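You operate a simulated robot arm through the tools that you are given. There is no shell and no other tool. Be economical: measure what you need, move in short steps, check, and stop when the job is done.

You are at the controls of a simulated two-armed robot. One attempt, no reset.

JOB
Pick up the cone flask that says "1" from the door end of the concrete bench with one hand, pass it to the other hand and put it on the top of the grey cupboard. Set down upright: cone flask.
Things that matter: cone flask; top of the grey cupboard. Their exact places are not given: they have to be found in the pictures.

The check looks at the end state, three seconds after you hand in, the way a careful person would. Anything else that was tipped, shoved, dropped, spilled or broken makes it a failure.

ROBOT AND FRAMES
Two 7-joint arms with two-finger parallel grippers on one trunk, on a base that drives. Base frame: it is fixed to the floor where the robot stands at the start and does not move with it; the origin is under the middle of the robot, x ahead of it, y to its left, z up. Units: cm, degrees, N and s.
The left shoulder is at the start at [7.1, 15.6, 100.5], the right one opposite. Places, roughly: top of the grey cupboard [-290, -30, 80]. Payload 3.91 kg a hand.
The TCP of each hand is the grasp point between the finger pads, 3 cm short of the fingertips. In the tool frame z runs along the fingers and y along their closing line. The gripper opens to 11 cm. The fingers are 2 cm wide and 1 cm thick; the gripper's body (4.8 by 11.2 cm) begins 5.5 cm behind the TCP.
Orientation is that of the tool frame in the base frame, as a unit quaternion [w, x, y, z]. With the fingers straight down and closing along the base's y, the tool's x points along the base's -x, its y along +y and its z along -z.

CONTROLS
- The arms move only by the tool play_rows. It takes "left_rows", "right_rows" or both (then of equal length, played together; a hand with none holds still); each is one flat list of numbers, 6 for each row, row after row: the shift along the tool's x, y, z in cm, then the turn, a rotation vector about the tool's x, y, z in degrees. In form: [tx, ty, tz, rx, ry, rz, tx, ty, tz, rx, ry, rz, ...]. A call has 1 to 10 rows; each row is the pose to reach, as a shift and turn from the pose commanded when the call began, along the tool's axes at that moment. "left_claw" and "right_claw" are, for a hand that has rows, the opening, from 0 (shut) to 1 (fully open), set as the call begins (left out, the last holds). A row lasts 0.2 s, in which the tool goes at most 5 cm and 8.6 degrees; a call with a longer step from one row to the next is refused whole, and so is a gripper value outside its range. Where a pose cannot be reached the arm comes as near as it can. A force on the tool above 40 N (or 10 N above the force at the start of the call, whichever is more), or a blocked arm, ends the call early, and 0.2 s more pass. Each finger travels about 10.8 cm/s and halts on what it meets, pressing with about 21 N; the grip force reading is that of the motor and also rises with nothing between the fingers. The clock runs only during rows and for 0.2 s after the last one: add rows that repeat a pose to give the fingers time. The reply holds the time, the measured pose of the TCP, the force on the tool along the base axes, the opening and the grip force, in the units named above and with some noise, with the torque about the TCP (base axes, N m) and any sound that the robot's microphone picked up.
- Cameras (640 x 400 px; columns grow to the right, rows downward): "scene" is now at [12.63, -3.98, 125.26]; the picture's right is [-0.46, -0.89, 0.00], its down [-0.51, 0.27, -0.82] and it looks along [0.73, -0.38, -0.58] (base axes); focal length 291 px, centre (320, 200). "left" rides on the left gripper at [7.2, -1.7, -10.3] in its tool frame; the picture's right is [0.23, 0.97, 0.00], its down [-0.76, 0.18, -0.62] and it looks along [-0.61, 0.14, 0.78] (tool axes); focal length 222 px, centre (320, 200). "right" rides on the right gripper at [7.2, 1.7, -10.3] in its tool frame; the picture's right is [-0.23, 0.97, 0.00], its down [-0.76, -0.18, -0.62] and it looks along [-0.61, -0.14, 0.78] (tool axes); focal length 222 px, centre (320, 200).
- camera(camera): a new picture of that camera. No time passes.
- slide_trunk(by): slides the trunk up (or, below 0, down) by that many cm; the arms and the scene camera ride with it, the base frame stays. It gives what a move gives, with no picture.
- roll_base(legs): drives the robot by 1 to 6 legs, each [ahead, left, turn to the left] in cm, cm and degrees, along the robot's own axes; the way and the turn of a leg run together, so that a leg with both is an arc; at most 150 cm and 180 degrees a leg. The arms and the cameras ride along, it lands a little off, and it stops where it bumps. It gives what a move gives.
- pan_tilt(pan, tilt): turns the head with the scene camera to pan (to the left, within 86 degrees either way) and tilt (down, from -29 to 69), counted from straight ahead of the robot. It gives what a move gives.
- locate(camera, pixels): there is no depth. For up to 12 entries [column, row, z] of the newest picture of that camera ("zoom" is the newest enlarged one), the place [x, y] in the base frame at which the ray of that pixel passes the height z, good to about 0.2 cm, but the place of the scene camera against the robot may be out by one fixed shift of up to 2.5 cm in any direction. No time passes.
- close_up(camera, box): a new picture of the part [left, top, right, bottom] of that camera's present view, enlarged. No time passes.
- hand_in(): hands the job in; it is judged then, once.

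Keep the steps short. Do not move on a guess: measure, check each grasp and each placing, and mend mistakes. In all there are 80 turns and 62 pictures (those below and enlarged ones count). Leave the grippers open and the arms clear of the work at the hand-in unless told otherwise, and finish with a single line.

The tools are called after ">>>" as name(argument=value, ...) on one line, values as JSON. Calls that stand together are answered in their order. play_rows: Moves the arms, as the interface text tells. Its arguments: {"type":"object","properties":{"left_rows":{"type":"array","items":{"type":"number"}},"left_claw":{"type":"number"},"right_rows":{"type":"array","items":{"type":"number"}},"right_claw":{"type":"number"}},"required":[]} The other tools are called the same way: slide_trunk (by) slides the trunk up or down; roll_base (legs) drives the base; pan_tilt (pan, tilt) turns the head that bears the scene camera; camera (camera) takes a picture; locate (camera, pixels) gives the place at which the rays of pixels pass given heights; close_up (camera, box) takes an enlarged picture of a part of a camera's view; hand_in () hands the job in.

At the start:

```text
clock: 0.0
left_position: [88.86, -0.69, 102.13]
left_tcp_rot: [0.0, 0.0, 1.0, 0.0]
left_contact_force: [-0.6, -0.6, 0.0]
left_moment: [0.04, 0.02, 0.01]
left_grip_width: 11.0
left_grip_force: 0.0
right_position: [62.95, -52.96, 93.15]
right_tcp_rot: [0.001, 0.0, 1.0, 0.0]
right_contact_force: [0.1, -0.5, 0.3]
right_moment: [-0.01, 0.0, 0.01]
right_grip_width: 11.02
right_grip_force: 0.0
trunk travel left (down, up): [-45.0, 49.0]
robot x, y, heading: [0.31, 0.11, 0.2]
head pan, tilt: [-27.5, 35.1]
```

scene: 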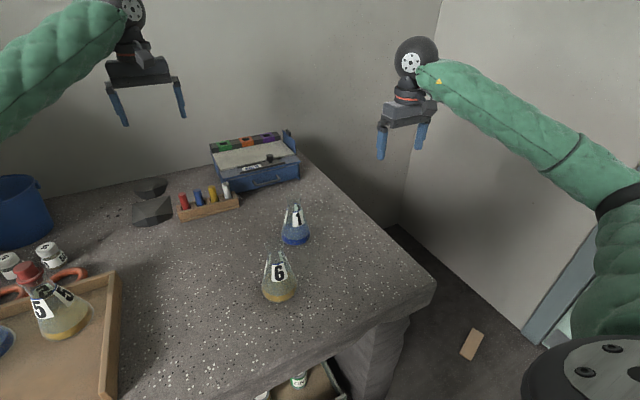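
right: 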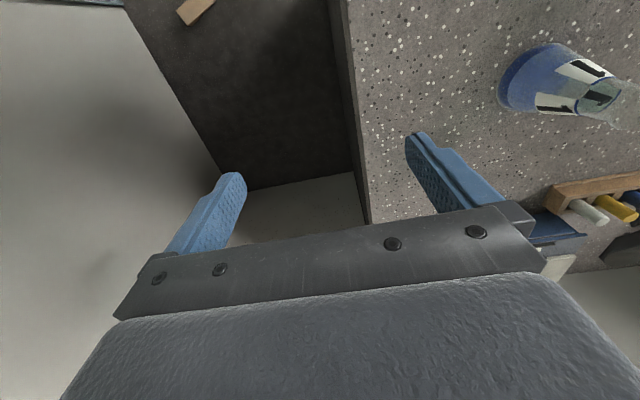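
left: 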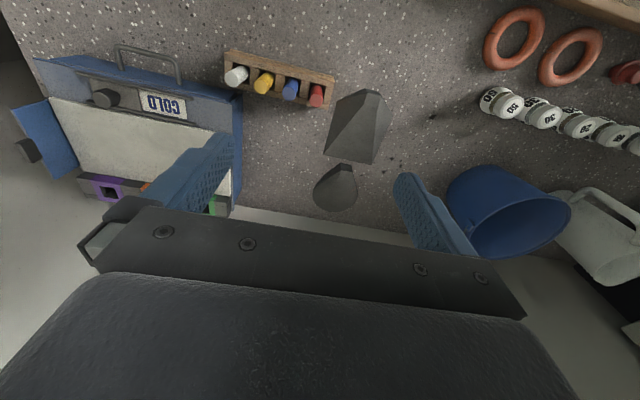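

I see a flask "1" near (295,225) with blue liquid and a "6" at (280,275). I'll enlarge that area to measure.

>>> close_up(camera="scene", box=[240, 180, 340, 310])

>>> close_up(camera="right", box=[440, 0, 640, 160])

```text
3.08 times, centred on (290, 245) of scene
```

zoom: 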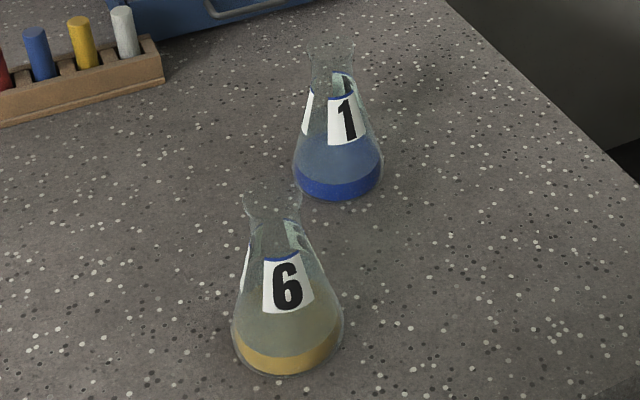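

```text
2.50 times, centred on (540, 80) of right
```

zoom: 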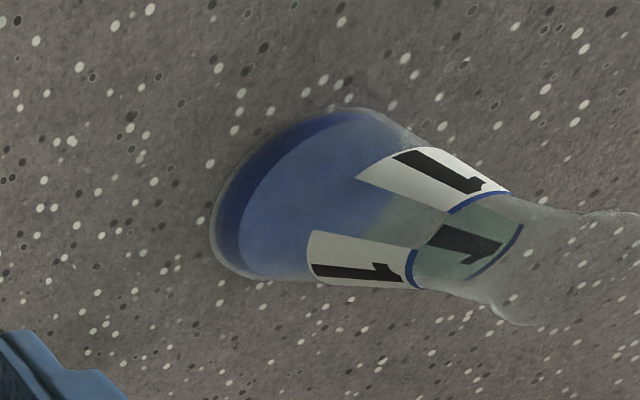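

I locate the base and the neck of flask 1 in the right camera and in the scene for several heights.

>>> locate(camera="right", pixels=[[498, 86, 60], [498, 86, 70], [498, 86, 75], [498, 86, 80], [525, 104, 75], [550, 43, 75], [365, 222, 75], [346, 60, 75]])

>>> locate(camera="scene", pixels=[[295, 243, 60], [295, 243, 70], [295, 243, 75], [295, 243, 80], [280, 300, 70], [280, 300, 75], [434, 285, 75], [434, 285, 70], [300, 155, 75]])

```text
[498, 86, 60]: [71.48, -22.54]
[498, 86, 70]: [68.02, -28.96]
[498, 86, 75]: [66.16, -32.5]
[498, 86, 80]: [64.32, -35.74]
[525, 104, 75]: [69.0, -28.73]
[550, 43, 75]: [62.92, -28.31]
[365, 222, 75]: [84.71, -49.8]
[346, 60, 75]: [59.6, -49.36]
```

```text
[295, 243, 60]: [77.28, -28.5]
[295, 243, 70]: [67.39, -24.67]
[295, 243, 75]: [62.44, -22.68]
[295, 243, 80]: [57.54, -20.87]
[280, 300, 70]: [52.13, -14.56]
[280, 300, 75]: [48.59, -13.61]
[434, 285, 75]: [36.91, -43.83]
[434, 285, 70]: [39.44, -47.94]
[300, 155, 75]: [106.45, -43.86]
```

I shift the right hand 8 cm back and 12 cm left for parallax (fingertips stay at z≈90, far above the flask).

>>> play_rows(right_rows=[3, 4, 0, 0, 0, 0, 6, 8, 0, 0, 0, 0, 8, 12, 0, 0, 0, 0, 8, 12, 0, 0, 0, 0], right_claw=1)

>>> camera(camera="right")

```text
clock: 1.0
left_position: [88.87, -0.62, 102.16]
left_tcp_rot: [0.0, 0.0, 1.0, 0.0]
left_contact_force: [0.6, 0.6, -0.8]
left_moment: [-0.04, 0.02, -0.01]
left_grip_width: 11.02
left_grip_force: 0.0
right_position: [55.22, -40.93, 93.28]
right_tcp_rot: [0.0, 0.0, 1.0, 0.0]
right_contact_force: [-0.3, -0.3, 0.8]
right_moment: [0.02, 0.0, -0.03]
right_grip_width: 11.0
right_grip_force: 0.0
trunk travel left (down, up): [-45.0, 49.0]
robot x, y, heading: [-0.06, 0.14, -0.1]
head pan, tilt: [-27.5, 35.1]
```

```text
56 pictures are left
```

right: 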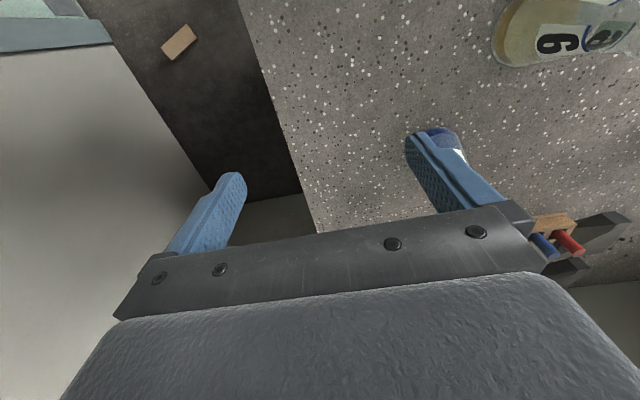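

>>> locate(camera="right", pixels=[[307, 200, 65], [307, 200, 70], [307, 200, 75], [260, 60, 65], [260, 60, 70], [260, 60, 75], [434, 133, 70], [434, 133, 75]])

```text
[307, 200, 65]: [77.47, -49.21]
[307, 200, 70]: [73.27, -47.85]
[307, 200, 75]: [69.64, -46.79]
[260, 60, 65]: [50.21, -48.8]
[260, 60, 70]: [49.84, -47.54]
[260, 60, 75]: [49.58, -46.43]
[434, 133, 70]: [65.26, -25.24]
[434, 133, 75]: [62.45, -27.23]
```

Bench edge comparison gives a bench height near z≈65. I move the right hand to roughly above the near side of flask 1 (still at z 93) to view it between the fingers.

>>> play_rows(right_rows=[-2, 4.5, 0, 0, 0, 0, -4, 9, 0, 0, 0, 0, -6, 13.5, 0, 0, 0, 0, -8, 18, 0, 0, 0, 0, -8, 18, 0, 0, 0, 0])

>>> camera(camera="right")

>>> close_up(camera="scene", box=[220, 150, 380, 310])

```text
clock: 2.2
left_position: [88.89, -0.82, 102.1]
left_tcp_rot: [0.001, 0.0, 1.0, 0.0]
left_contact_force: [-0.4, 0.1, 0.6]
left_moment: [0.03, -0.04, 0.01]
left_grip_width: 11.0
left_grip_force: 0.2
right_position: [63.14, -22.91, 93.1]
right_tcp_rot: [0.0, 0.0, 1.0, 0.0]
right_contact_force: [0.5, -0.3, 0.3]
right_moment: [0.01, -0.01, 0.03]
right_grip_width: 10.99
right_grip_force: 0.1
trunk travel left (down, up): [-45.0, 49.0]
robot x, y, heading: [-0.51, -0.09, 0.1]
head pan, tilt: [-27.5, 35.1]
```

```text
55 pictures are left
```

right: 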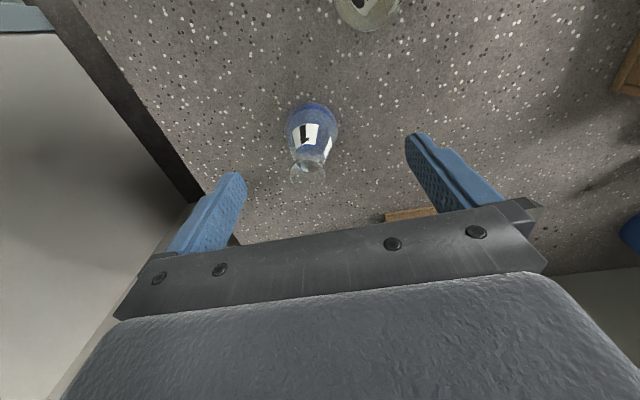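

```text
2.50 times, centred on (300, 230) of scene
```

zoom: 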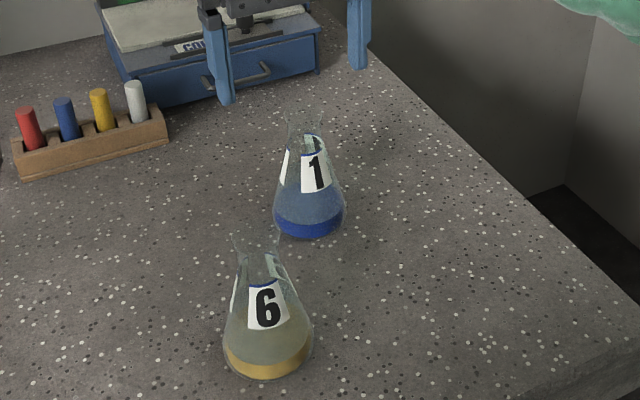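

>>> close_up(camera="right", box=[260, 80, 360, 200])

>>> locate(camera="right", pixels=[[314, 102, 65], [314, 102, 60], [314, 102, 70], [286, 128, 65], [339, 128, 65], [307, 172, 75], [307, 172, 78], [307, 172, 80], [290, 172, 77], [326, 172, 77]])

>>> locate(camera="scene", pixels=[[296, 245, 65], [289, 235, 65], [307, 232, 65], [296, 196, 75], [296, 196, 78], [288, 196, 78], [303, 196, 78]])

```text
3.33 times, centred on (310, 140) of right
```

zoom: 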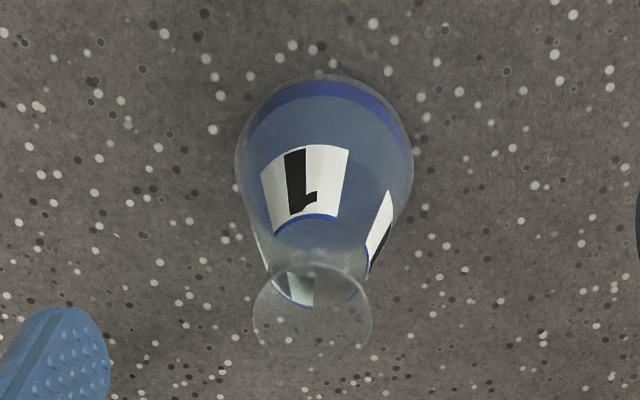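

```text
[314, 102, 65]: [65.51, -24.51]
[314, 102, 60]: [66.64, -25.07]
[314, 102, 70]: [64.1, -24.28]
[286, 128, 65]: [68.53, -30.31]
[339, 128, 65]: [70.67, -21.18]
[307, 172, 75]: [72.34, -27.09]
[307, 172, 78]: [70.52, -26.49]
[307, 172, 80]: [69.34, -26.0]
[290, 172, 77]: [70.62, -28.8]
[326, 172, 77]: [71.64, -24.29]
```

```text
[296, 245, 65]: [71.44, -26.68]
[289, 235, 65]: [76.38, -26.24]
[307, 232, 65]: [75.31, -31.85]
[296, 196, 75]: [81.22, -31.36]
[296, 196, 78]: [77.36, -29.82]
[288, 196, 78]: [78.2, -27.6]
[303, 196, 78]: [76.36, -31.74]
```

Two views disagree (65 vs 70) on the bench height, so I take one more parallax view, 9 cm further back.

>>> play_rows(right_rows=[4.5, 0, 0, 0, 0, 0, 9, -2, 0, 0, 0, 0, 9, -2, 0, 0, 0, 0])

>>> close_up(camera="right", box=[240, 80, 400, 240])

```text
clock: 3.0
left_position: [88.92, -0.58, 102.07]
left_tcp_rot: [-0.001, -0.001, 1.0, 0.0]
left_contact_force: [-0.1, -0.5, -0.3]
left_moment: [0.01, -0.02, 0.0]
left_grip_width: 11.01
left_grip_force: 0.0
right_position: [54.37, -24.66, 93.06]
right_tcp_rot: [0.0, 0.0, 1.0, 0.001]
right_contact_force: [-0.5, -0.2, -0.2]
right_moment: [0.0, -0.01, 0.04]
right_grip_width: 11.0
right_grip_force: 0.1
trunk travel left (down, up): [-45.0, 49.0]
robot x, y, heading: [-0.24, 0.21, -0.1]
head pan, tilt: [-27.5, 35.1]
```

```text
2.50 times, centred on (320, 160) of right
```

zoom: 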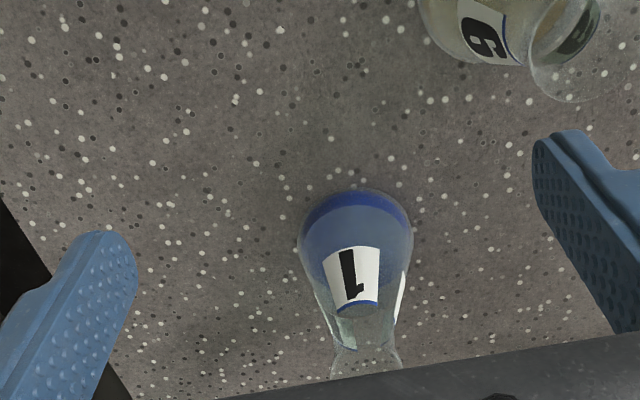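

>>> locate(camera="zoom", pixels=[[356, 190, 60], [356, 190, 65], [356, 190, 68], [356, 190, 70], [299, 236, 65], [413, 236, 65], [299, 236, 70], [413, 236, 70], [332, 375, 77], [400, 365, 77]])

```text
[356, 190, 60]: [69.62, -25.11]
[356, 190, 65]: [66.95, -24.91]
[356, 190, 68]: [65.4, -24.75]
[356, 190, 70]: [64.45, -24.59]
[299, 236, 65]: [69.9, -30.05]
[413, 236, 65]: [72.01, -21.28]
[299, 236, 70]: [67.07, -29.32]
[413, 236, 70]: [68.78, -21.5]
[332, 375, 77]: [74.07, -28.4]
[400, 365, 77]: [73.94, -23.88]
```

Combining the views: bench z≈70–71, flask 1 axis ≈ (68,-25.3), base radius ≈4, height ≈12, rim ⌀≈3.7. Plan: the right hand grips the body from the right side (horizontal, slightly tilted down), the left hand then takes the neck. First I back the right hand off to the right while turning it (first 81° of 130°).

>>> play_rows(right_rows=[-0.2, -2, -0.5, -4.17, 2.41, 6.55, -0.4, -4, -1, -8.34, 4.82, 13.1, -0.6, -6, -1.5, -12.51, 7.23, 19.65, -0.8, -8, -2, -16.68, 9.64, 26.2, -1, -10, -2.5, -20.85, 12.05, 32.75, -1.2, -12, -3, -25.02, 14.46, 39.3, -1.4, -14, -3.5, -29.19, 16.87, 45.85, -1.6, -16, -4, -33.36, 19.28, 52.4, -1.8, -18, -4.5, -37.53, 21.69, 58.95, -2, -20, -5, -41.7, 24.1, 65.5])

```text
clock: 5.2
left_position: [88.64, -0.43, 102.27]
left_tcp_rot: [0.0, -0.001, 1.0, -0.001]
left_contact_force: [0.3, -0.3, 0.0]
left_moment: [-0.02, -0.01, -0.03]
left_grip_width: 11.0
left_grip_force: 0.0
right_position: [56.19, -44.86, 98.38]
right_tcp_rot: [-0.193, 0.525, 0.759, 0.334]
right_contact_force: [-0.3, 0.5, -0.1]
right_moment: [-0.01, 0.04, -0.03]
right_grip_width: 11.02
right_grip_force: 0.1
trunk travel left (down, up): [-45.0, 49.0]
robot x, y, heading: [0.15, 0.08, 0.1]
head pan, tilt: [-27.5, 35.1]
```

Reached as commanded. Now the remaining 48.8° of turn in place.

>>> play_rows(right_rows=[0, 0, 0, -4.17, 2.41, 6.55, 0, 0, 0, -8.34, 4.82, 13.1, 0, 0, 0, -12.51, 7.23, 19.65, 0, 0, 0, -16.68, 9.64, 26.2, 0, 0, 0, -20.85, 12.05, 32.75, 0, 0, 0, -25.05, 14.4, 39.3, 0, 0, 0, -25.05, 14.4, 39.3])

>>> camera(camera="right")

>>> camera(camera="scene")

```text
clock: 6.8
left_position: [88.89, -0.71, 102.11]
left_tcp_rot: [0.0, -0.001, 1.0, 0.0]
left_contact_force: [0.8, -0.9, 0.5]
left_moment: [-0.04, 0.02, 0.0]
left_grip_width: 11.03
left_grip_force: 0.0
right_position: [56.14, -45.0, 98.07]
right_tcp_rot: [-0.269, 0.731, 0.422, 0.465]
right_contact_force: [0.4, 0.6, -0.4]
right_moment: [0.0, 0.0, -0.02]
right_grip_width: 11.01
right_grip_force: 0.0
trunk travel left (down, up): [-45.0, 49.0]
robot x, y, heading: [-0.21, -0.2, -0.1]
head pan, tilt: [-27.5, 35.1]
```

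```text
51 pictures are left
```

right: 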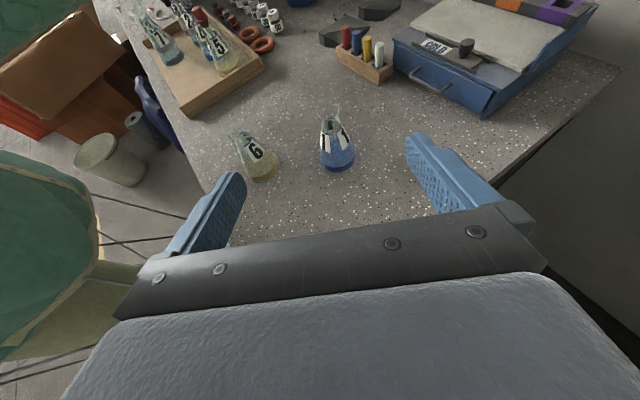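

```text
50 pictures are left
```

scene: 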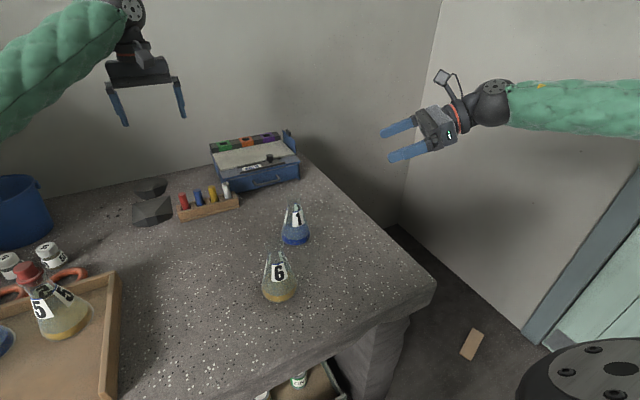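

Good side view of the flask at right (337,140). I enlarge it and measure from here.

>>> close_up(camera="right", box=[290, 90, 390, 190])

>>> locate(camera="right", pixels=[[339, 171, 68], [339, 171, 70], [339, 171, 72], [320, 160, 70], [355, 157, 70], [330, 111, 80], [330, 111, 82], [330, 111, 84]])

```text
4.00 times, centred on (340, 140) of right
```

zoom: 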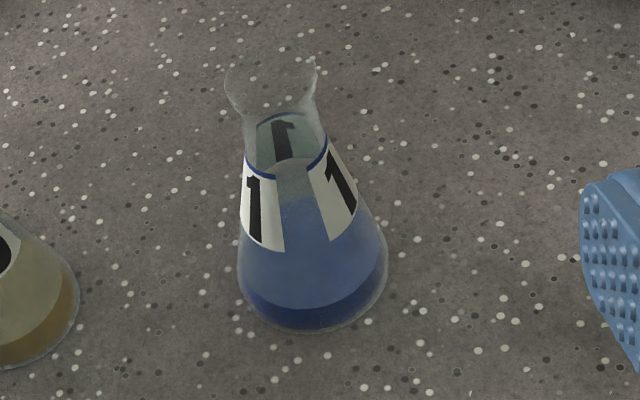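

```text
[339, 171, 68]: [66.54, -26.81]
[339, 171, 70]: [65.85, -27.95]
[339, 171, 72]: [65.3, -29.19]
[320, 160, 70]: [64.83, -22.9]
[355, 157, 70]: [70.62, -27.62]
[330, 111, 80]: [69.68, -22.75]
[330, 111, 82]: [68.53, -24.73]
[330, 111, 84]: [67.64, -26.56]
```

Consistent now: flask axis (67.9,-25.1), bench z≈70, rim z≈82.3, neck z≈77.5–81. I move to a pre-grasp point 14 cm back along the finger direction, at (61.6,-36.1,80.2).

>>> play_rows(right_rows=[-2.36, 0.06, 3.4, 0, 0, 0, -4.71, 0.11, 6.81, 0, 0, 0, -7.07, 0.17, 10.21, 0, 0, 0, -9.42, 0.22, 13.62, 0, 0, 0, -11.78, 0.28, 17.02, 0, 0, 0, -11.78, 0.28, 17.02, 0, 0, 0])

>>> camera(camera="right")

```text
clock: 8.2
left_position: [88.84, -0.54, 102.23]
left_tcp_rot: [0.0, -0.001, 1.0, 0.0]
left_contact_force: [0.0, -1.0, -0.5]
left_moment: [-0.04, -0.06, 0.02]
left_grip_width: 11.0
left_grip_force: 0.1
right_position: [61.61, -35.97, 80.25]
right_tcp_rot: [-0.268, 0.73, 0.422, 0.466]
right_contact_force: [-0.6, -0.2, 0.0]
right_moment: [-0.01, 0.0, -0.03]
right_grip_width: 11.01
right_grip_force: 0.0
trunk travel left (down, up): [-45.0, 49.0]
robot x, y, heading: [0.27, 0.34, -0.2]
head pan, tilt: [-27.5, 35.1]
```

```text
48 pictures are left
```

right: 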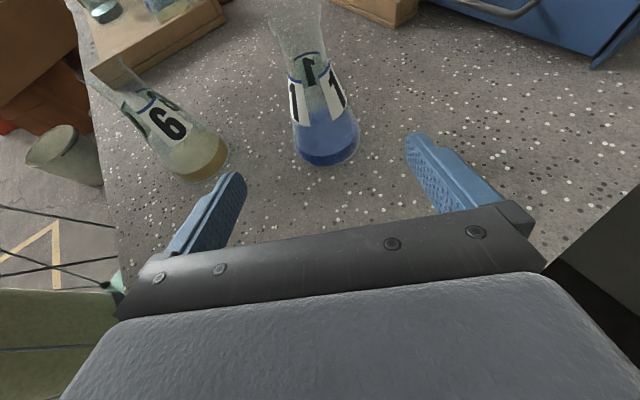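

>>> locate(camera="right", pixels=[[329, 167, 70], [329, 167, 71], [295, 148, 70], [358, 142, 70], [298, 14, 82], [298, 14, 83], [290, 88, 77], [338, 80, 77]])

```text
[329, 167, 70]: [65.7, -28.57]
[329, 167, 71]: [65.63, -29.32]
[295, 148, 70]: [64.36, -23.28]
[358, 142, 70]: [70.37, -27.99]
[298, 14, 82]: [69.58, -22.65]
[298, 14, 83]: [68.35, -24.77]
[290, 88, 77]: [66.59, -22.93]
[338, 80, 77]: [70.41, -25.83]
```

The flask sits on the hand's centre line (within 0.3 cm). I advance 13.9 cm along the fingers.

>>> play_rows(right_rows=[0, 0, 2.5, 0, 0, 0, 0, 0, 5, 0, 0, 0, 0, 0, 7.5, 0, 0, 0, 0, 0, 10, 0, 0, 0, 0, 0, 12, 0, 0, 0, 0, 0, 13.9, 0, 0, 0, 0, 0, 13.9, 0, 0, 0])

>>> camera(camera="right")

>>> close_up(camera="scene", box=[240, 170, 400, 310])

```text
clock: 9.8
left_position: [88.83, -0.66, 102.18]
left_tcp_rot: [0.0, -0.001, 1.0, -0.001]
left_contact_force: [-0.2, 0.1, -0.8]
left_moment: [0.01, 0.02, 0.03]
left_grip_width: 11.01
left_grip_force: 0.1
right_position: [67.89, -24.94, 74.51]
right_tcp_rot: [-0.268, 0.731, 0.422, 0.465]
right_contact_force: [0.0, -0.3, -0.8]
right_moment: [0.03, 0.01, 0.01]
right_grip_width: 10.98
right_grip_force: 0.1
trunk travel left (down, up): [-45.0, 49.0]
robot x, y, heading: [-0.18, 0.01, 0.3]
head pan, tilt: [-27.5, 35.1]
```

```text
47 pictures are left
```

right: 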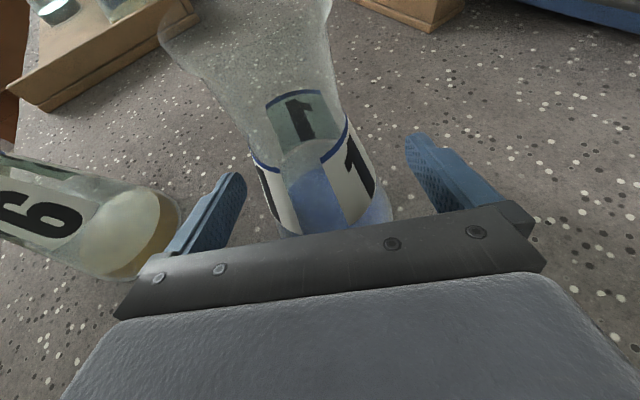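

```text
2.86 times, centred on (320, 240) of scene
```

zoom: 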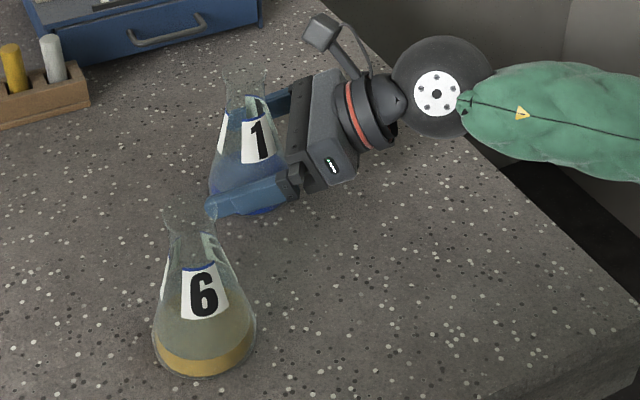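

The flask stands between the open fingers, flask 6 is clear. I close the right gripper in place.

>>> play_rows(right_rows=[0, 0, 0, 0, 0, 0, 0, 0, 0, 0, 0, 0, 0, 0, 0, 0, 0, 0, 0, 0, 0, 0, 0, 0, 0, 0, 0, 0, 0, 0], right_claw=0)

>>> camera(camera="right")

```text
clock: 11.0
left_position: [88.78, -0.76, 102.16]
left_tcp_rot: [0.0, 0.0, 1.0, 0.001]
left_contact_force: [0.0, 0.8, 0.0]
left_moment: [0.01, 0.02, -0.01]
left_grip_width: 11.01
left_grip_force: 0.1
right_position: [67.93, -24.96, 74.51]
right_tcp_rot: [-0.268, 0.731, 0.421, 0.465]
right_contact_force: [1.9, 0.0, 1.5]
right_moment: [0.07, -0.03, -0.01]
right_grip_width: 6.76
right_grip_force: 21.3
trunk travel left (down, up): [-45.0, 49.0]
robot x, y, heading: [-0.13, 0.37, -0.2]
head pan, tilt: [-27.5, 35.1]
```

```text
45 pictures are left
```

right: 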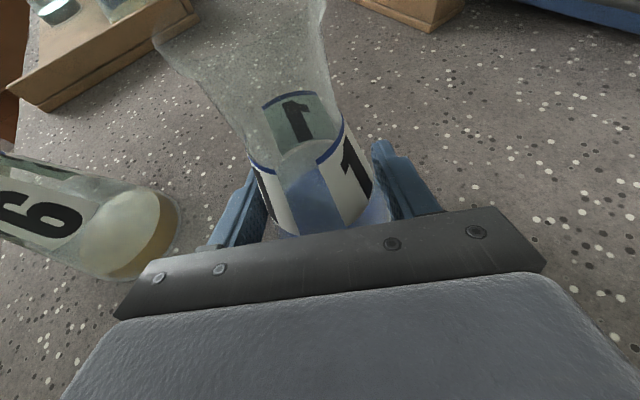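

Gripped at 6.76 cm width, 21 N. I lift slowly by 3 cm and check for slip.

>>> play_rows(right_rows=[0.27, 0, -0.13, 0, 0, 0, 0.68, 0, -0.32, 0, 0, 0, 1.36, 0, -0.63, 0, 0, 0, 2.04, 0, -0.95, 0, 0, 0, 2.72, 0, -1.27, 0, 0, 0, 2.72, 0, -1.27, 0, 0, 0])

>>> camera(camera="right")

>>> close_up(camera="scene", box=[240, 170, 400, 310])

```text
clock: 12.4
left_position: [88.86, -0.75, 102.13]
left_tcp_rot: [0.001, 0.0, 1.0, 0.0]
left_contact_force: [-0.1, -0.3, 0.6]
left_moment: [0.0, 0.01, -0.03]
left_grip_width: 11.01
left_grip_force: 0.0
right_position: [67.78, -25.09, 77.42]
right_tcp_rot: [-0.269, 0.73, 0.422, 0.465]
right_contact_force: [0.7, -1.4, 0.3]
right_moment: [-0.07, 0.03, 0.07]
right_grip_width: 4.97
right_grip_force: 20.8
trunk travel left (down, up): [-45.0, 49.0]
robot x, y, heading: [-0.01, -0.15, -0.1]
head pan, tilt: [-27.5, 35.1]
```

```text
44 pictures are left
```

right: 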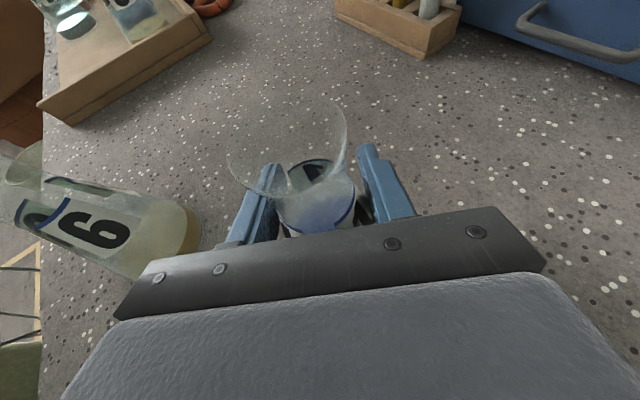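

```text
2.86 times, centred on (320, 240) of scene
```

zoom: 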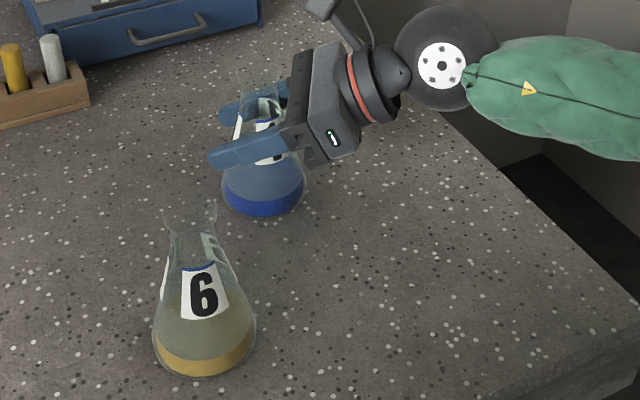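

The smooth pads slid up the cone (opening shrank 6.76→4.97 and the flask stayed standing on the bench): the cone can't be held, so the neck/rim must be used. I open the right gripper part way in place, then re-measure.

>>> play_rows(right_rows=[0, 0, 0, 0, 0, 0, 0, 0, 0, 0, 0, 0, 0, 0, 0, 0, 0, 0], right_claw=0.7)

>>> close_up(camera="right", box=[200, 80, 420, 240])

>>> close_up(camera="scene", box=[270, 180, 350, 260])

```text
clock: 13.2
left_position: [88.89, -0.6, 102.2]
left_tcp_rot: [0.0, 0.0, 1.0, -0.001]
left_contact_force: [-0.7, 0.0, 0.0]
left_moment: [-0.04, -0.01, -0.03]
left_grip_width: 11.0
left_grip_force: 0.0
right_position: [67.73, -24.99, 77.33]
right_tcp_rot: [-0.268, 0.731, 0.422, 0.465]
right_contact_force: [0.1, -0.3, 0.2]
right_moment: [-0.01, 0.04, -0.01]
right_grip_width: 7.73
right_grip_force: 0.1
trunk travel left (down, up): [-45.0, 49.0]
robot x, y, heading: [-0.33, 0.05, -0.0]
head pan, tilt: [-27.5, 35.1]
```

```text
2.50 times, centred on (310, 160) of right
```

zoom: 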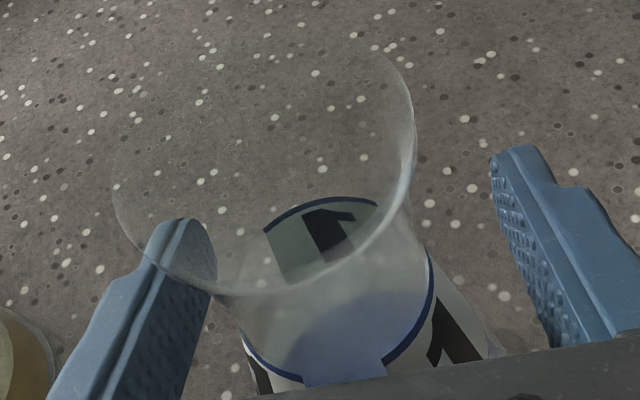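

```text
5.00 times, centred on (310, 220) of scene
```

zoom: 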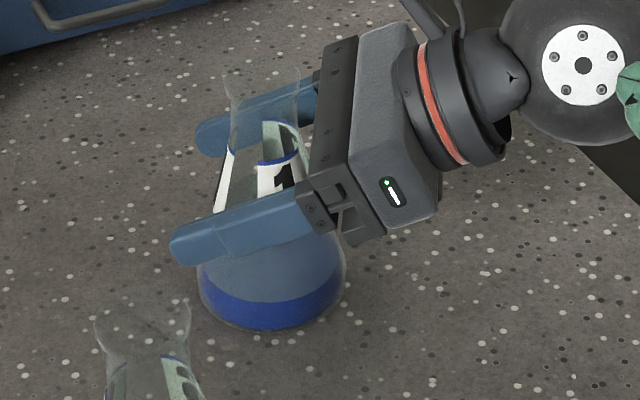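

>>> locate(camera="right", pixels=[[306, 146, 82], [306, 146, 82.5], [306, 146, 81.5], [246, 155, 82], [365, 130, 82], [313, 197, 82], [290, 100, 82]])

>>> locate(camera="scene", pixels=[[363, 243, 70]])

>>> locate(camera="zoom", pixels=[[262, 331, 70], [198, 285, 70], [347, 270, 70], [262, 75, 82]])

```text
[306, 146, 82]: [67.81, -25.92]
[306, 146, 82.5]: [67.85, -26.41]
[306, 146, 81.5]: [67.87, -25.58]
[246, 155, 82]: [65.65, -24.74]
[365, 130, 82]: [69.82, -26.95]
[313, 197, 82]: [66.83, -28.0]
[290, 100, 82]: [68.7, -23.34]
```

```text
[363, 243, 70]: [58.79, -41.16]
```

```text
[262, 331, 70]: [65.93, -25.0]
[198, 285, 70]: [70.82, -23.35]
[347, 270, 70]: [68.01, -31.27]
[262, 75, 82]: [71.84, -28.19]
```

The flask is still upright, shifted ~1 cm toward the hand. New plan: left hand lifts it from above by the rim/neck, right hand then takes the neck from the side (fingers don't cross). I withdraw the right hand 14 cm straight back.

>>> play_rows(right_rows=[0, 0, -2, 0, 0, 0, 0, 0, -4.5, 0, 0, 0, 0, 0, -7, 0, 0, 0, 0, 0, -9.5, 0, 0, 0, 0, 0, -12, 0, 0, 0, 0, 0, -14, 0, 0, 0, 0, 0, -14, 0, 0, 0])

>>> close_up(camera="right", box=[240, 0, 400, 180])

```text
clock: 14.8
left_position: [88.9, -0.68, 102.14]
left_tcp_rot: [-0.001, 0.0, 1.0, 0.0]
left_contact_force: [0.8, 0.4, -0.3]
left_moment: [0.02, 0.0, -0.01]
left_grip_width: 10.97
left_grip_force: 0.2
right_position: [61.38, -36.21, 83.43]
right_tcp_rot: [-0.269, 0.73, 0.422, 0.465]
right_contact_force: [0.5, -1.1, 0.5]
right_moment: [0.0, -0.02, 0.0]
right_grip_width: 7.68
right_grip_force: 0.0
trunk travel left (down, up): [-45.0, 49.0]
robot x, y, heading: [-0.11, -0.39, -0.0]
head pan, tilt: [-27.5, 35.1]
```

```text
2.22 times, centred on (320, 90) of right
```

zoom: 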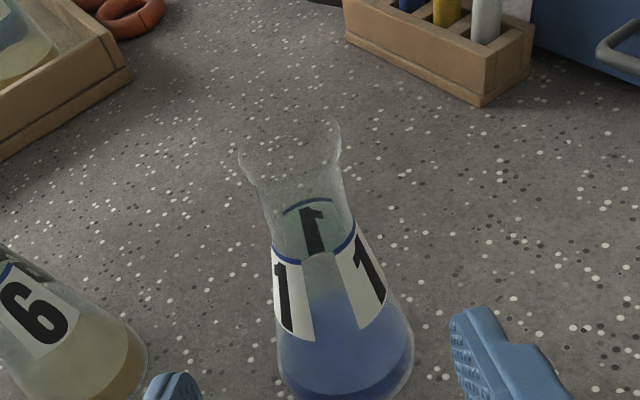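

>>> locate(camera="zoom", pixels=[[279, 368, 71], [414, 343, 71], [238, 158, 82], [341, 142, 82], [238, 158, 83], [341, 142, 83], [264, 195, 80], [340, 180, 80], [270, 240, 78], [352, 222, 78]])

```text
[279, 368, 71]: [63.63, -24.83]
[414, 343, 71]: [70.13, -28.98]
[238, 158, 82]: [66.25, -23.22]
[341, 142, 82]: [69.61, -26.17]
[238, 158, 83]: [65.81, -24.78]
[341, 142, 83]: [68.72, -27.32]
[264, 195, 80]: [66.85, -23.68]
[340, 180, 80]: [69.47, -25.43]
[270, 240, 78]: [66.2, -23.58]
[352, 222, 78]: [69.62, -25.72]
```

Axis now ≈ (67.1,-26.4), rim z≈83, neck narrowest z≈80 (⌀3.1). I bring the left hand over it at z 96, turned 30° so its closing line lies along the right hand's approach, while the right hand backs off another 10 cm.

>>> play_rows(left_rows=[2.72, -3.22, 0.75, 0, 0, 3.75, 5.43, -6.43, 1.5, 0, 0, 7.5, 8.15, -9.65, 2.25, 0, 0, 11.25, 10.87, -12.87, 3, 0, 0, 15, 13.58, -16.08, 3.75, 0, 0, 18.75, 16.3, -19.3, 4.5, 0, 0, 22.5, 19.02, -22.52, 5.25, 0, 0, 26.25, 21.73, -25.73, 6, 0, 0, 30, 21.73, -25.73, 6, 0, 0, 30], right_rows=[0, 0, -2.5, 0, 0, 0, 0, 0, -5, 0, 0, 0, 0, 0, -7.5, 0, 0, 0, 0, 0, -10, 0, 0, 0, 0, 0, -10, 0, 0, 0, 0, 0, -10, 0, 0, 0, 0, 0, -10, 0, 0, 0, 0, 0, -10, 0, 0, 0, 0, 0, -10, 0, 0, 0], left_claw=0.7)

>>> camera(camera="left")

>>> camera(camera="scene")

```text
clock: 16.8
left_position: [67.18, -26.3, 96.12]
left_tcp_rot: [0.0, 0.258, 0.966, 0.0]
left_contact_force: [0.3, 0.3, 0.6]
left_moment: [-0.01, 0.01, 0.02]
left_grip_width: 7.68
left_grip_force: 0.0
right_position: [57.01, -43.93, 87.53]
right_tcp_rot: [-0.269, 0.73, 0.422, 0.465]
right_contact_force: [-0.1, -0.3, 0.1]
right_moment: [0.01, 0.01, 0.0]
right_grip_width: 7.68
right_grip_force: 0.1
trunk travel left (down, up): [-45.0, 49.0]
robot x, y, heading: [-0.0, -0.13, -0.2]
head pan, tilt: [-27.5, 35.1]
```

```text
39 pictures are left
```

left: 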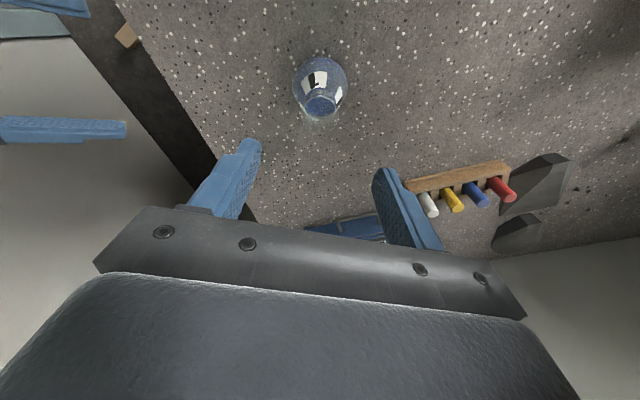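

```text
38 pictures are left
```

scene: 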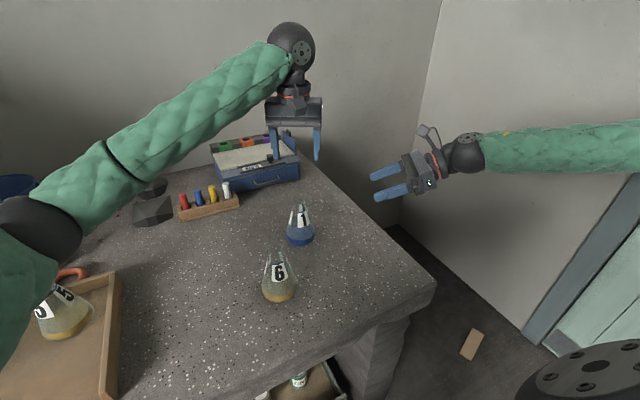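

>>> close_up(camera="left", box=[270, 40, 370, 140])

>>> locate(camera="left", pixels=[[320, 105, 83], [293, 86, 71], [347, 84, 71], [320, 57, 71]])

```text
4.00 times, centred on (320, 90) of left
```

zoom: 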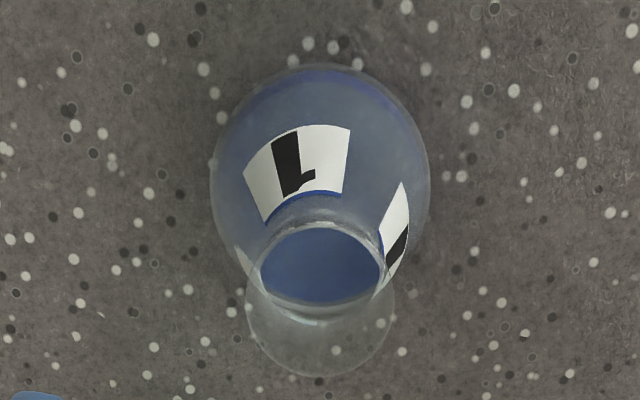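

```text
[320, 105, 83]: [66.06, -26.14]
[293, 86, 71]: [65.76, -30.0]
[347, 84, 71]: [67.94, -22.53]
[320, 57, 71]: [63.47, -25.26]
```

Rim centre projects at (320,115) – exactly under the left TCP; axis ≈ (67,-26.3). I descend the left hand straight to z≈81.5 (fingertips 78.5).

>>> play_rows(left_rows=[0, 0, 2.5, 0, 0, 0, 0, 0, 5, 0, 0, 0, 0, 0, 7.5, 0, 0, 0, 0, 0, 10, 0, 0, 0, 0, 0, 12, 0, 0, 0, 0, 0, 13.5, 0, 0, 0, 0, 0, 14.6, 0, 0, 0, 0, 0, 14.6, 0, 0, 0])

>>> camera(camera="left")

>>> camera(camera="right")

```text
clock: 18.6
left_position: [67.37, -26.34, 81.64]
left_tcp_rot: [0.0, 0.257, 0.966, 0.0]
left_contact_force: [0.3, -0.4, -0.6]
left_moment: [-0.02, 0.01, 0.0]
left_grip_width: 7.72
left_grip_force: 0.2
right_position: [57.0, -44.07, 87.45]
right_tcp_rot: [-0.268, 0.731, 0.422, 0.465]
right_contact_force: [-0.4, 0.4, 0.4]
right_moment: [-0.04, 0.03, 0.0]
right_grip_width: 7.71
right_grip_force: 0.0
trunk travel left (down, up): [-45.0, 49.0]
robot x, y, heading: [-0.4, -0.33, 0.2]
head pan, tilt: [-27.5, 35.1]
```

```text
36 pictures are left
```

left: 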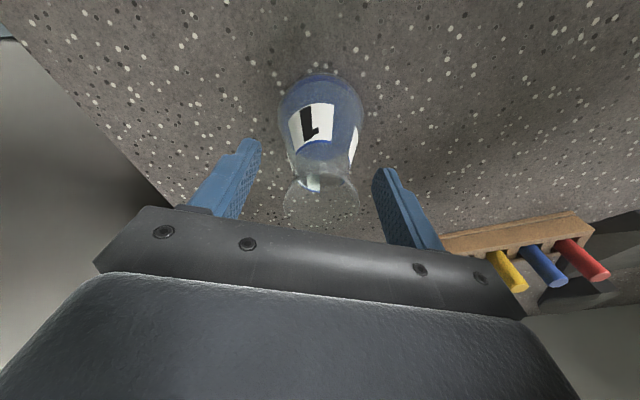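

```text
35 pictures are left
```

right: 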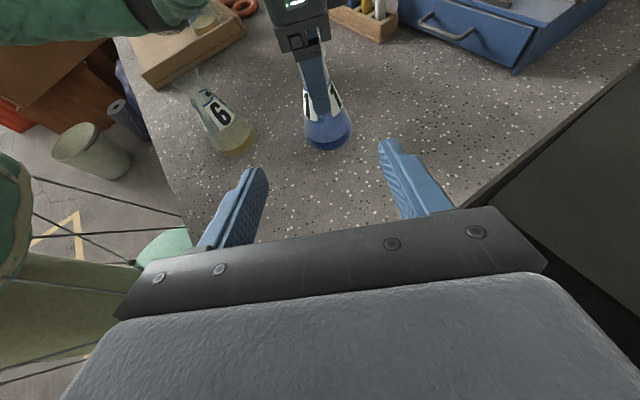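

The rim (centre ≈(321,196)) lies between the left fingers. I close the left gripper.

>>> play_rows(left_rows=[0, 0, 0, 0, 0, 0, 0, 0, 0, 0, 0, 0, 0, 0, 0, 0, 0, 0, 0, 0, 0, 0, 0, 0], left_claw=0)

>>> close_up(camera="left", box=[220, 60, 420, 260])

```text
clock: 19.6
left_position: [67.36, -26.49, 81.51]
left_tcp_rot: [0.001, 0.258, 0.966, 0.001]
left_contact_force: [1.4, 0.9, 0.2]
left_moment: [0.05, -0.04, -0.02]
left_grip_width: 4.12
left_grip_force: 21.2
right_position: [57.04, -44.05, 87.43]
right_tcp_rot: [-0.268, 0.731, 0.422, 0.464]
right_contact_force: [-0.6, 0.8, 0.4]
right_moment: [0.01, -0.01, 0.03]
right_grip_width: 7.7
right_grip_force: 0.1
trunk travel left (down, up): [-45.0, 49.0]
robot x, y, heading: [0.36, 0.1, -0.1]
head pan, tilt: [-27.5, 35.1]
```

```text
2.00 times, centred on (320, 160) of left
```

zoom: 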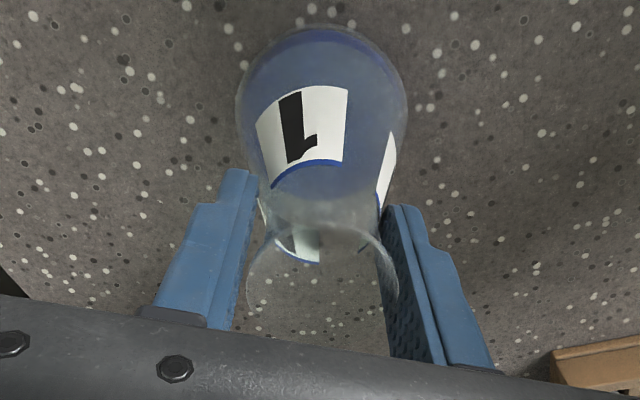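

Closed at 4.12 cm, which matches the rim. Slow test lift of 1.5 cm.

>>> play_rows(left_rows=[0, 0, -0.1, 0, 0, 0, 0, 0, -0.3, 0, 0, 0, 0, 0, -0.6, 0, 0, 0, 0, 0, -0.9, 0, 0, 0, 0, 0, -1.2, 0, 0, 0, 0, 0, -1.5, 0, 0, 0, 0, 0, -1.5, 0, 0, 0])

>>> close_up(camera="left", box=[220, 60, 420, 260])

>>> close_up(camera="right", box=[260, 0, 400, 160])

```text
clock: 21.2
left_position: [67.03, -26.39, 83.11]
left_tcp_rot: [0.0, 0.257, 0.966, 0.0]
left_contact_force: [-0.7, -0.2, -2.5]
left_moment: [-0.01, 0.0, 0.0]
left_grip_width: 3.74
left_grip_force: 20.9
right_position: [57.0, -44.0, 87.46]
right_tcp_rot: [-0.269, 0.731, 0.422, 0.465]
right_contact_force: [-0.2, 0.0, -0.7]
right_moment: [0.01, 0.0, 0.0]
right_grip_width: 7.71
right_grip_force: 0.1
trunk travel left (down, up): [-45.0, 49.0]
robot x, y, heading: [-0.01, -0.02, 0.1]
head pan, tilt: [-27.5, 35.1]
```

```text
2.00 times, centred on (320, 160) of left
```

zoom: 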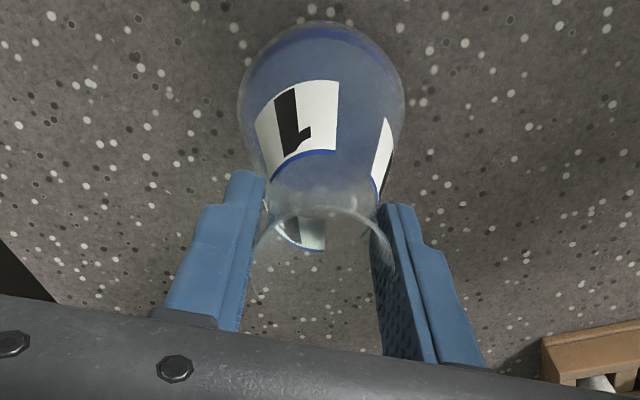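

```text
2.50 times, centred on (330, 80) of right
```

zoom: 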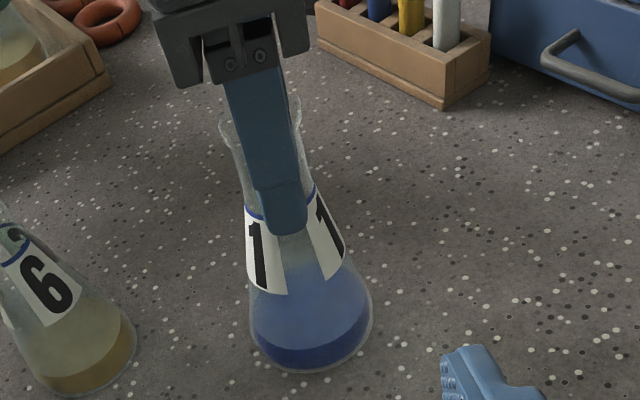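

Force shows −2.5 N (weight carried), width settled at 3.74 on the rim. Lift another 3 cm, slowly, and compare.

>>> play_rows(left_rows=[0, 0, -0.3, 0, 0, 0, 0, 0, -0.8, 0, 0, 0, 0, 0, -1.4, 0, 0, 0, 0, 0, -2, 0, 0, 0, 0, 0, -2.6, 0, 0, 0, 0, 0, -3, 0, 0, 0, 0, 0, -3, 0, 0, 0])

>>> close_up(camera="right", box=[260, 0, 400, 160])

```text
clock: 22.8
left_position: [67.15, -26.48, 85.99]
left_tcp_rot: [0.0, 0.259, 0.966, 0.0]
left_contact_force: [0.6, 1.0, -2.8]
left_moment: [0.01, -0.02, 0.0]
left_grip_width: 3.72
left_grip_force: 20.8
right_position: [57.07, -44.11, 87.49]
right_tcp_rot: [-0.269, 0.731, 0.422, 0.465]
right_contact_force: [0.2, 0.6, -0.3]
right_moment: [-0.01, -0.01, -0.01]
right_grip_width: 7.7
right_grip_force: 0.0
trunk travel left (down, up): [-45.0, 49.0]
robot x, y, heading: [-0.03, 0.06, 0.1]
head pan, tilt: [-27.5, 35.1]
```

```text
2.50 times, centred on (330, 80) of right
```

zoom: 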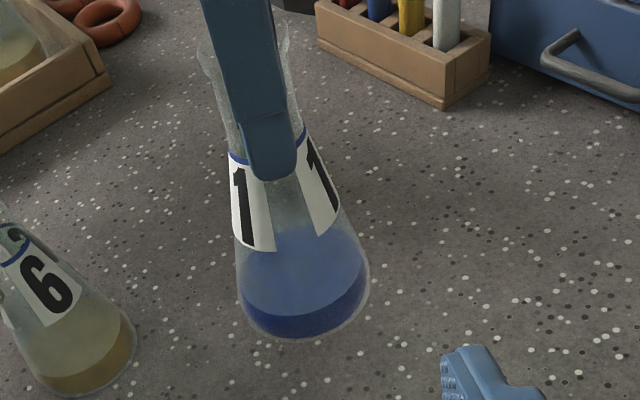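

Flask 1 is off the bench, hanging straight. I raise it 10 cm more and bring the right hand (re-tilted to 8°) to a pre-pass point 16 cm from the neck.

>>> play_rows(left_rows=[0, 0, -1, 0, 0, 0, 0, 0, -2.5, 0, 0, 0, 0, 0, -4.5, 0, 0, 0, 0, 0, -6.5, 0, 0, 0, 0, 0, -8.5, 0, 0, 0, 0, 0, -9.5, 0, 0, 0, 0, 0, -10, 0, 0, 0, 0, 0, -10, 0, 0, 0], right_rows=[1.5, 0, 0.1, 0, 4, 0, 3.5, 0, 0.2, 0, 8, 0, 5.5, 0, 0.3, 0, 12, 0, 7.5, -0.05, 0.45, 0, 17, 0, 9.47, -0.07, 0.57, 0, 17, 0, 9.47, -0.07, 0.57, 0, 17, 0, 9.47, -0.07, 0.57, 0, 17, 0, 9.47, -0.07, 0.57, 0, 17, 0])

>>> camera(camera="right")

>>> close_up(camera="scene", box=[220, 60, 440, 240])

```text
clock: 24.6
left_position: [67.22, -26.64, 96.07]
left_tcp_rot: [0.0, 0.258, 0.966, 0.0]
left_contact_force: [0.6, -0.5, -3.4]
left_moment: [0.01, -0.01, 0.02]
left_grip_width: 3.73
left_grip_force: 20.8
right_position: [59.35, -40.0, 95.84]
right_tcp_rot: [-0.328, 0.654, 0.378, 0.567]
right_contact_force: [0.2, -0.6, 0.6]
right_moment: [-0.03, 0.0, -0.03]
right_grip_width: 7.7
right_grip_force: 0.1
trunk travel left (down, up): [-45.0, 49.0]
robot x, y, heading: [-0.01, 0.19, 0.1]
head pan, tilt: [-27.5, 35.1]
```

```text
30 pictures are left
```

right: 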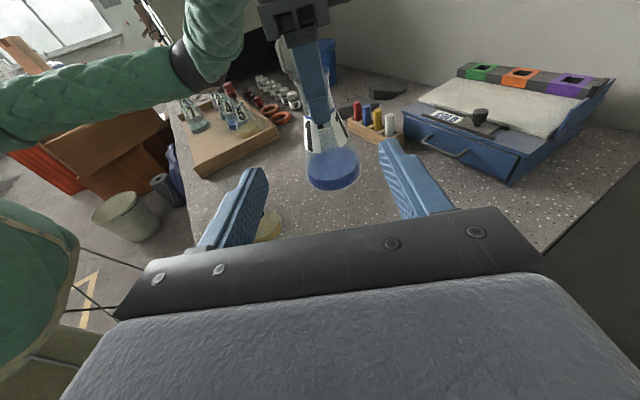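

```text
2.22 times, centred on (330, 150) of scene
```

zoom: 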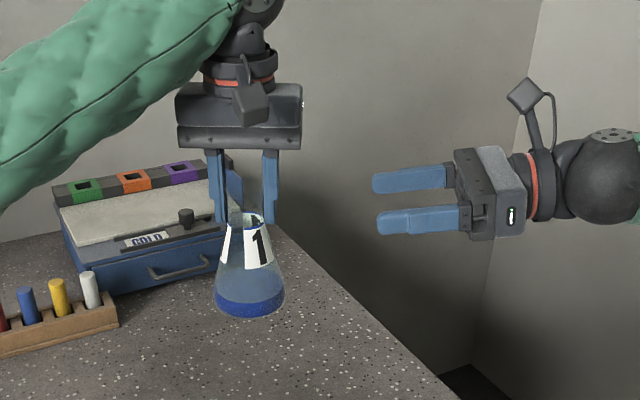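

>>> close_up(camera="right", box=[260, 30, 400, 200])

>>> close_up(camera="left", box=[220, 60, 420, 260])

```text
2.35 times, centred on (330, 115) of right
```

zoom: 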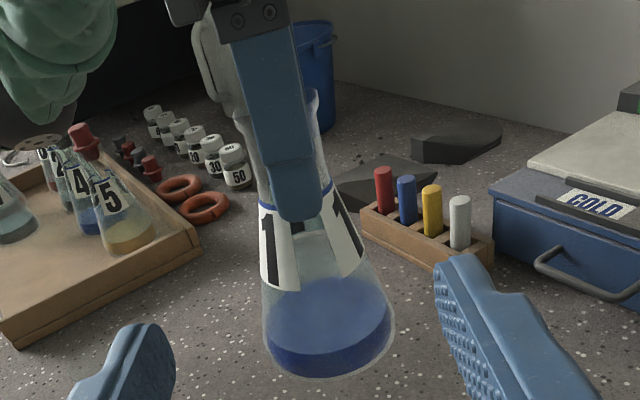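

```text
2.00 times, centred on (320, 160) of left
```

zoom: 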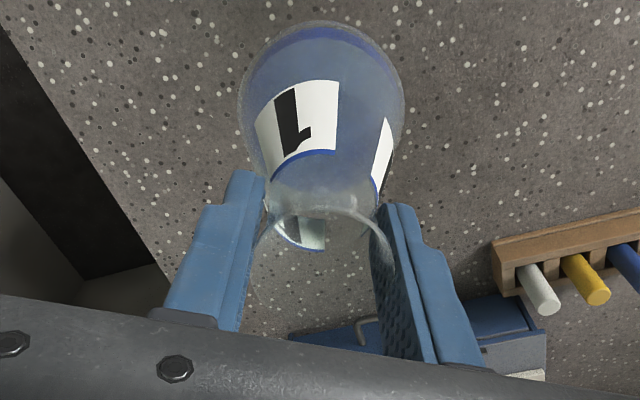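

>>> locate(camera="right", pixels=[[328.7, 68, 97], [328.7, 68, 98], [328.7, 85, 94], [328.7, 85, 95], [335, 110, 91], [335, 110, 93], [303, 116, 91], [303, 116, 93], [334, 191, 83], [334, 191, 85], [306, 170, 84], [360, 166, 84]])

```text
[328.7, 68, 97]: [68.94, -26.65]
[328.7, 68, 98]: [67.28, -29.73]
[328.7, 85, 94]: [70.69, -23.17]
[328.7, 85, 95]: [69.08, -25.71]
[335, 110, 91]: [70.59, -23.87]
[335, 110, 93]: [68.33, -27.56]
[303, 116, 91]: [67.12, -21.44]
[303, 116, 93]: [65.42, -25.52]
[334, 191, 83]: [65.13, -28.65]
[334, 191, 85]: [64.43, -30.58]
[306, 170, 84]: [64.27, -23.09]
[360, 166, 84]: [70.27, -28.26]
```

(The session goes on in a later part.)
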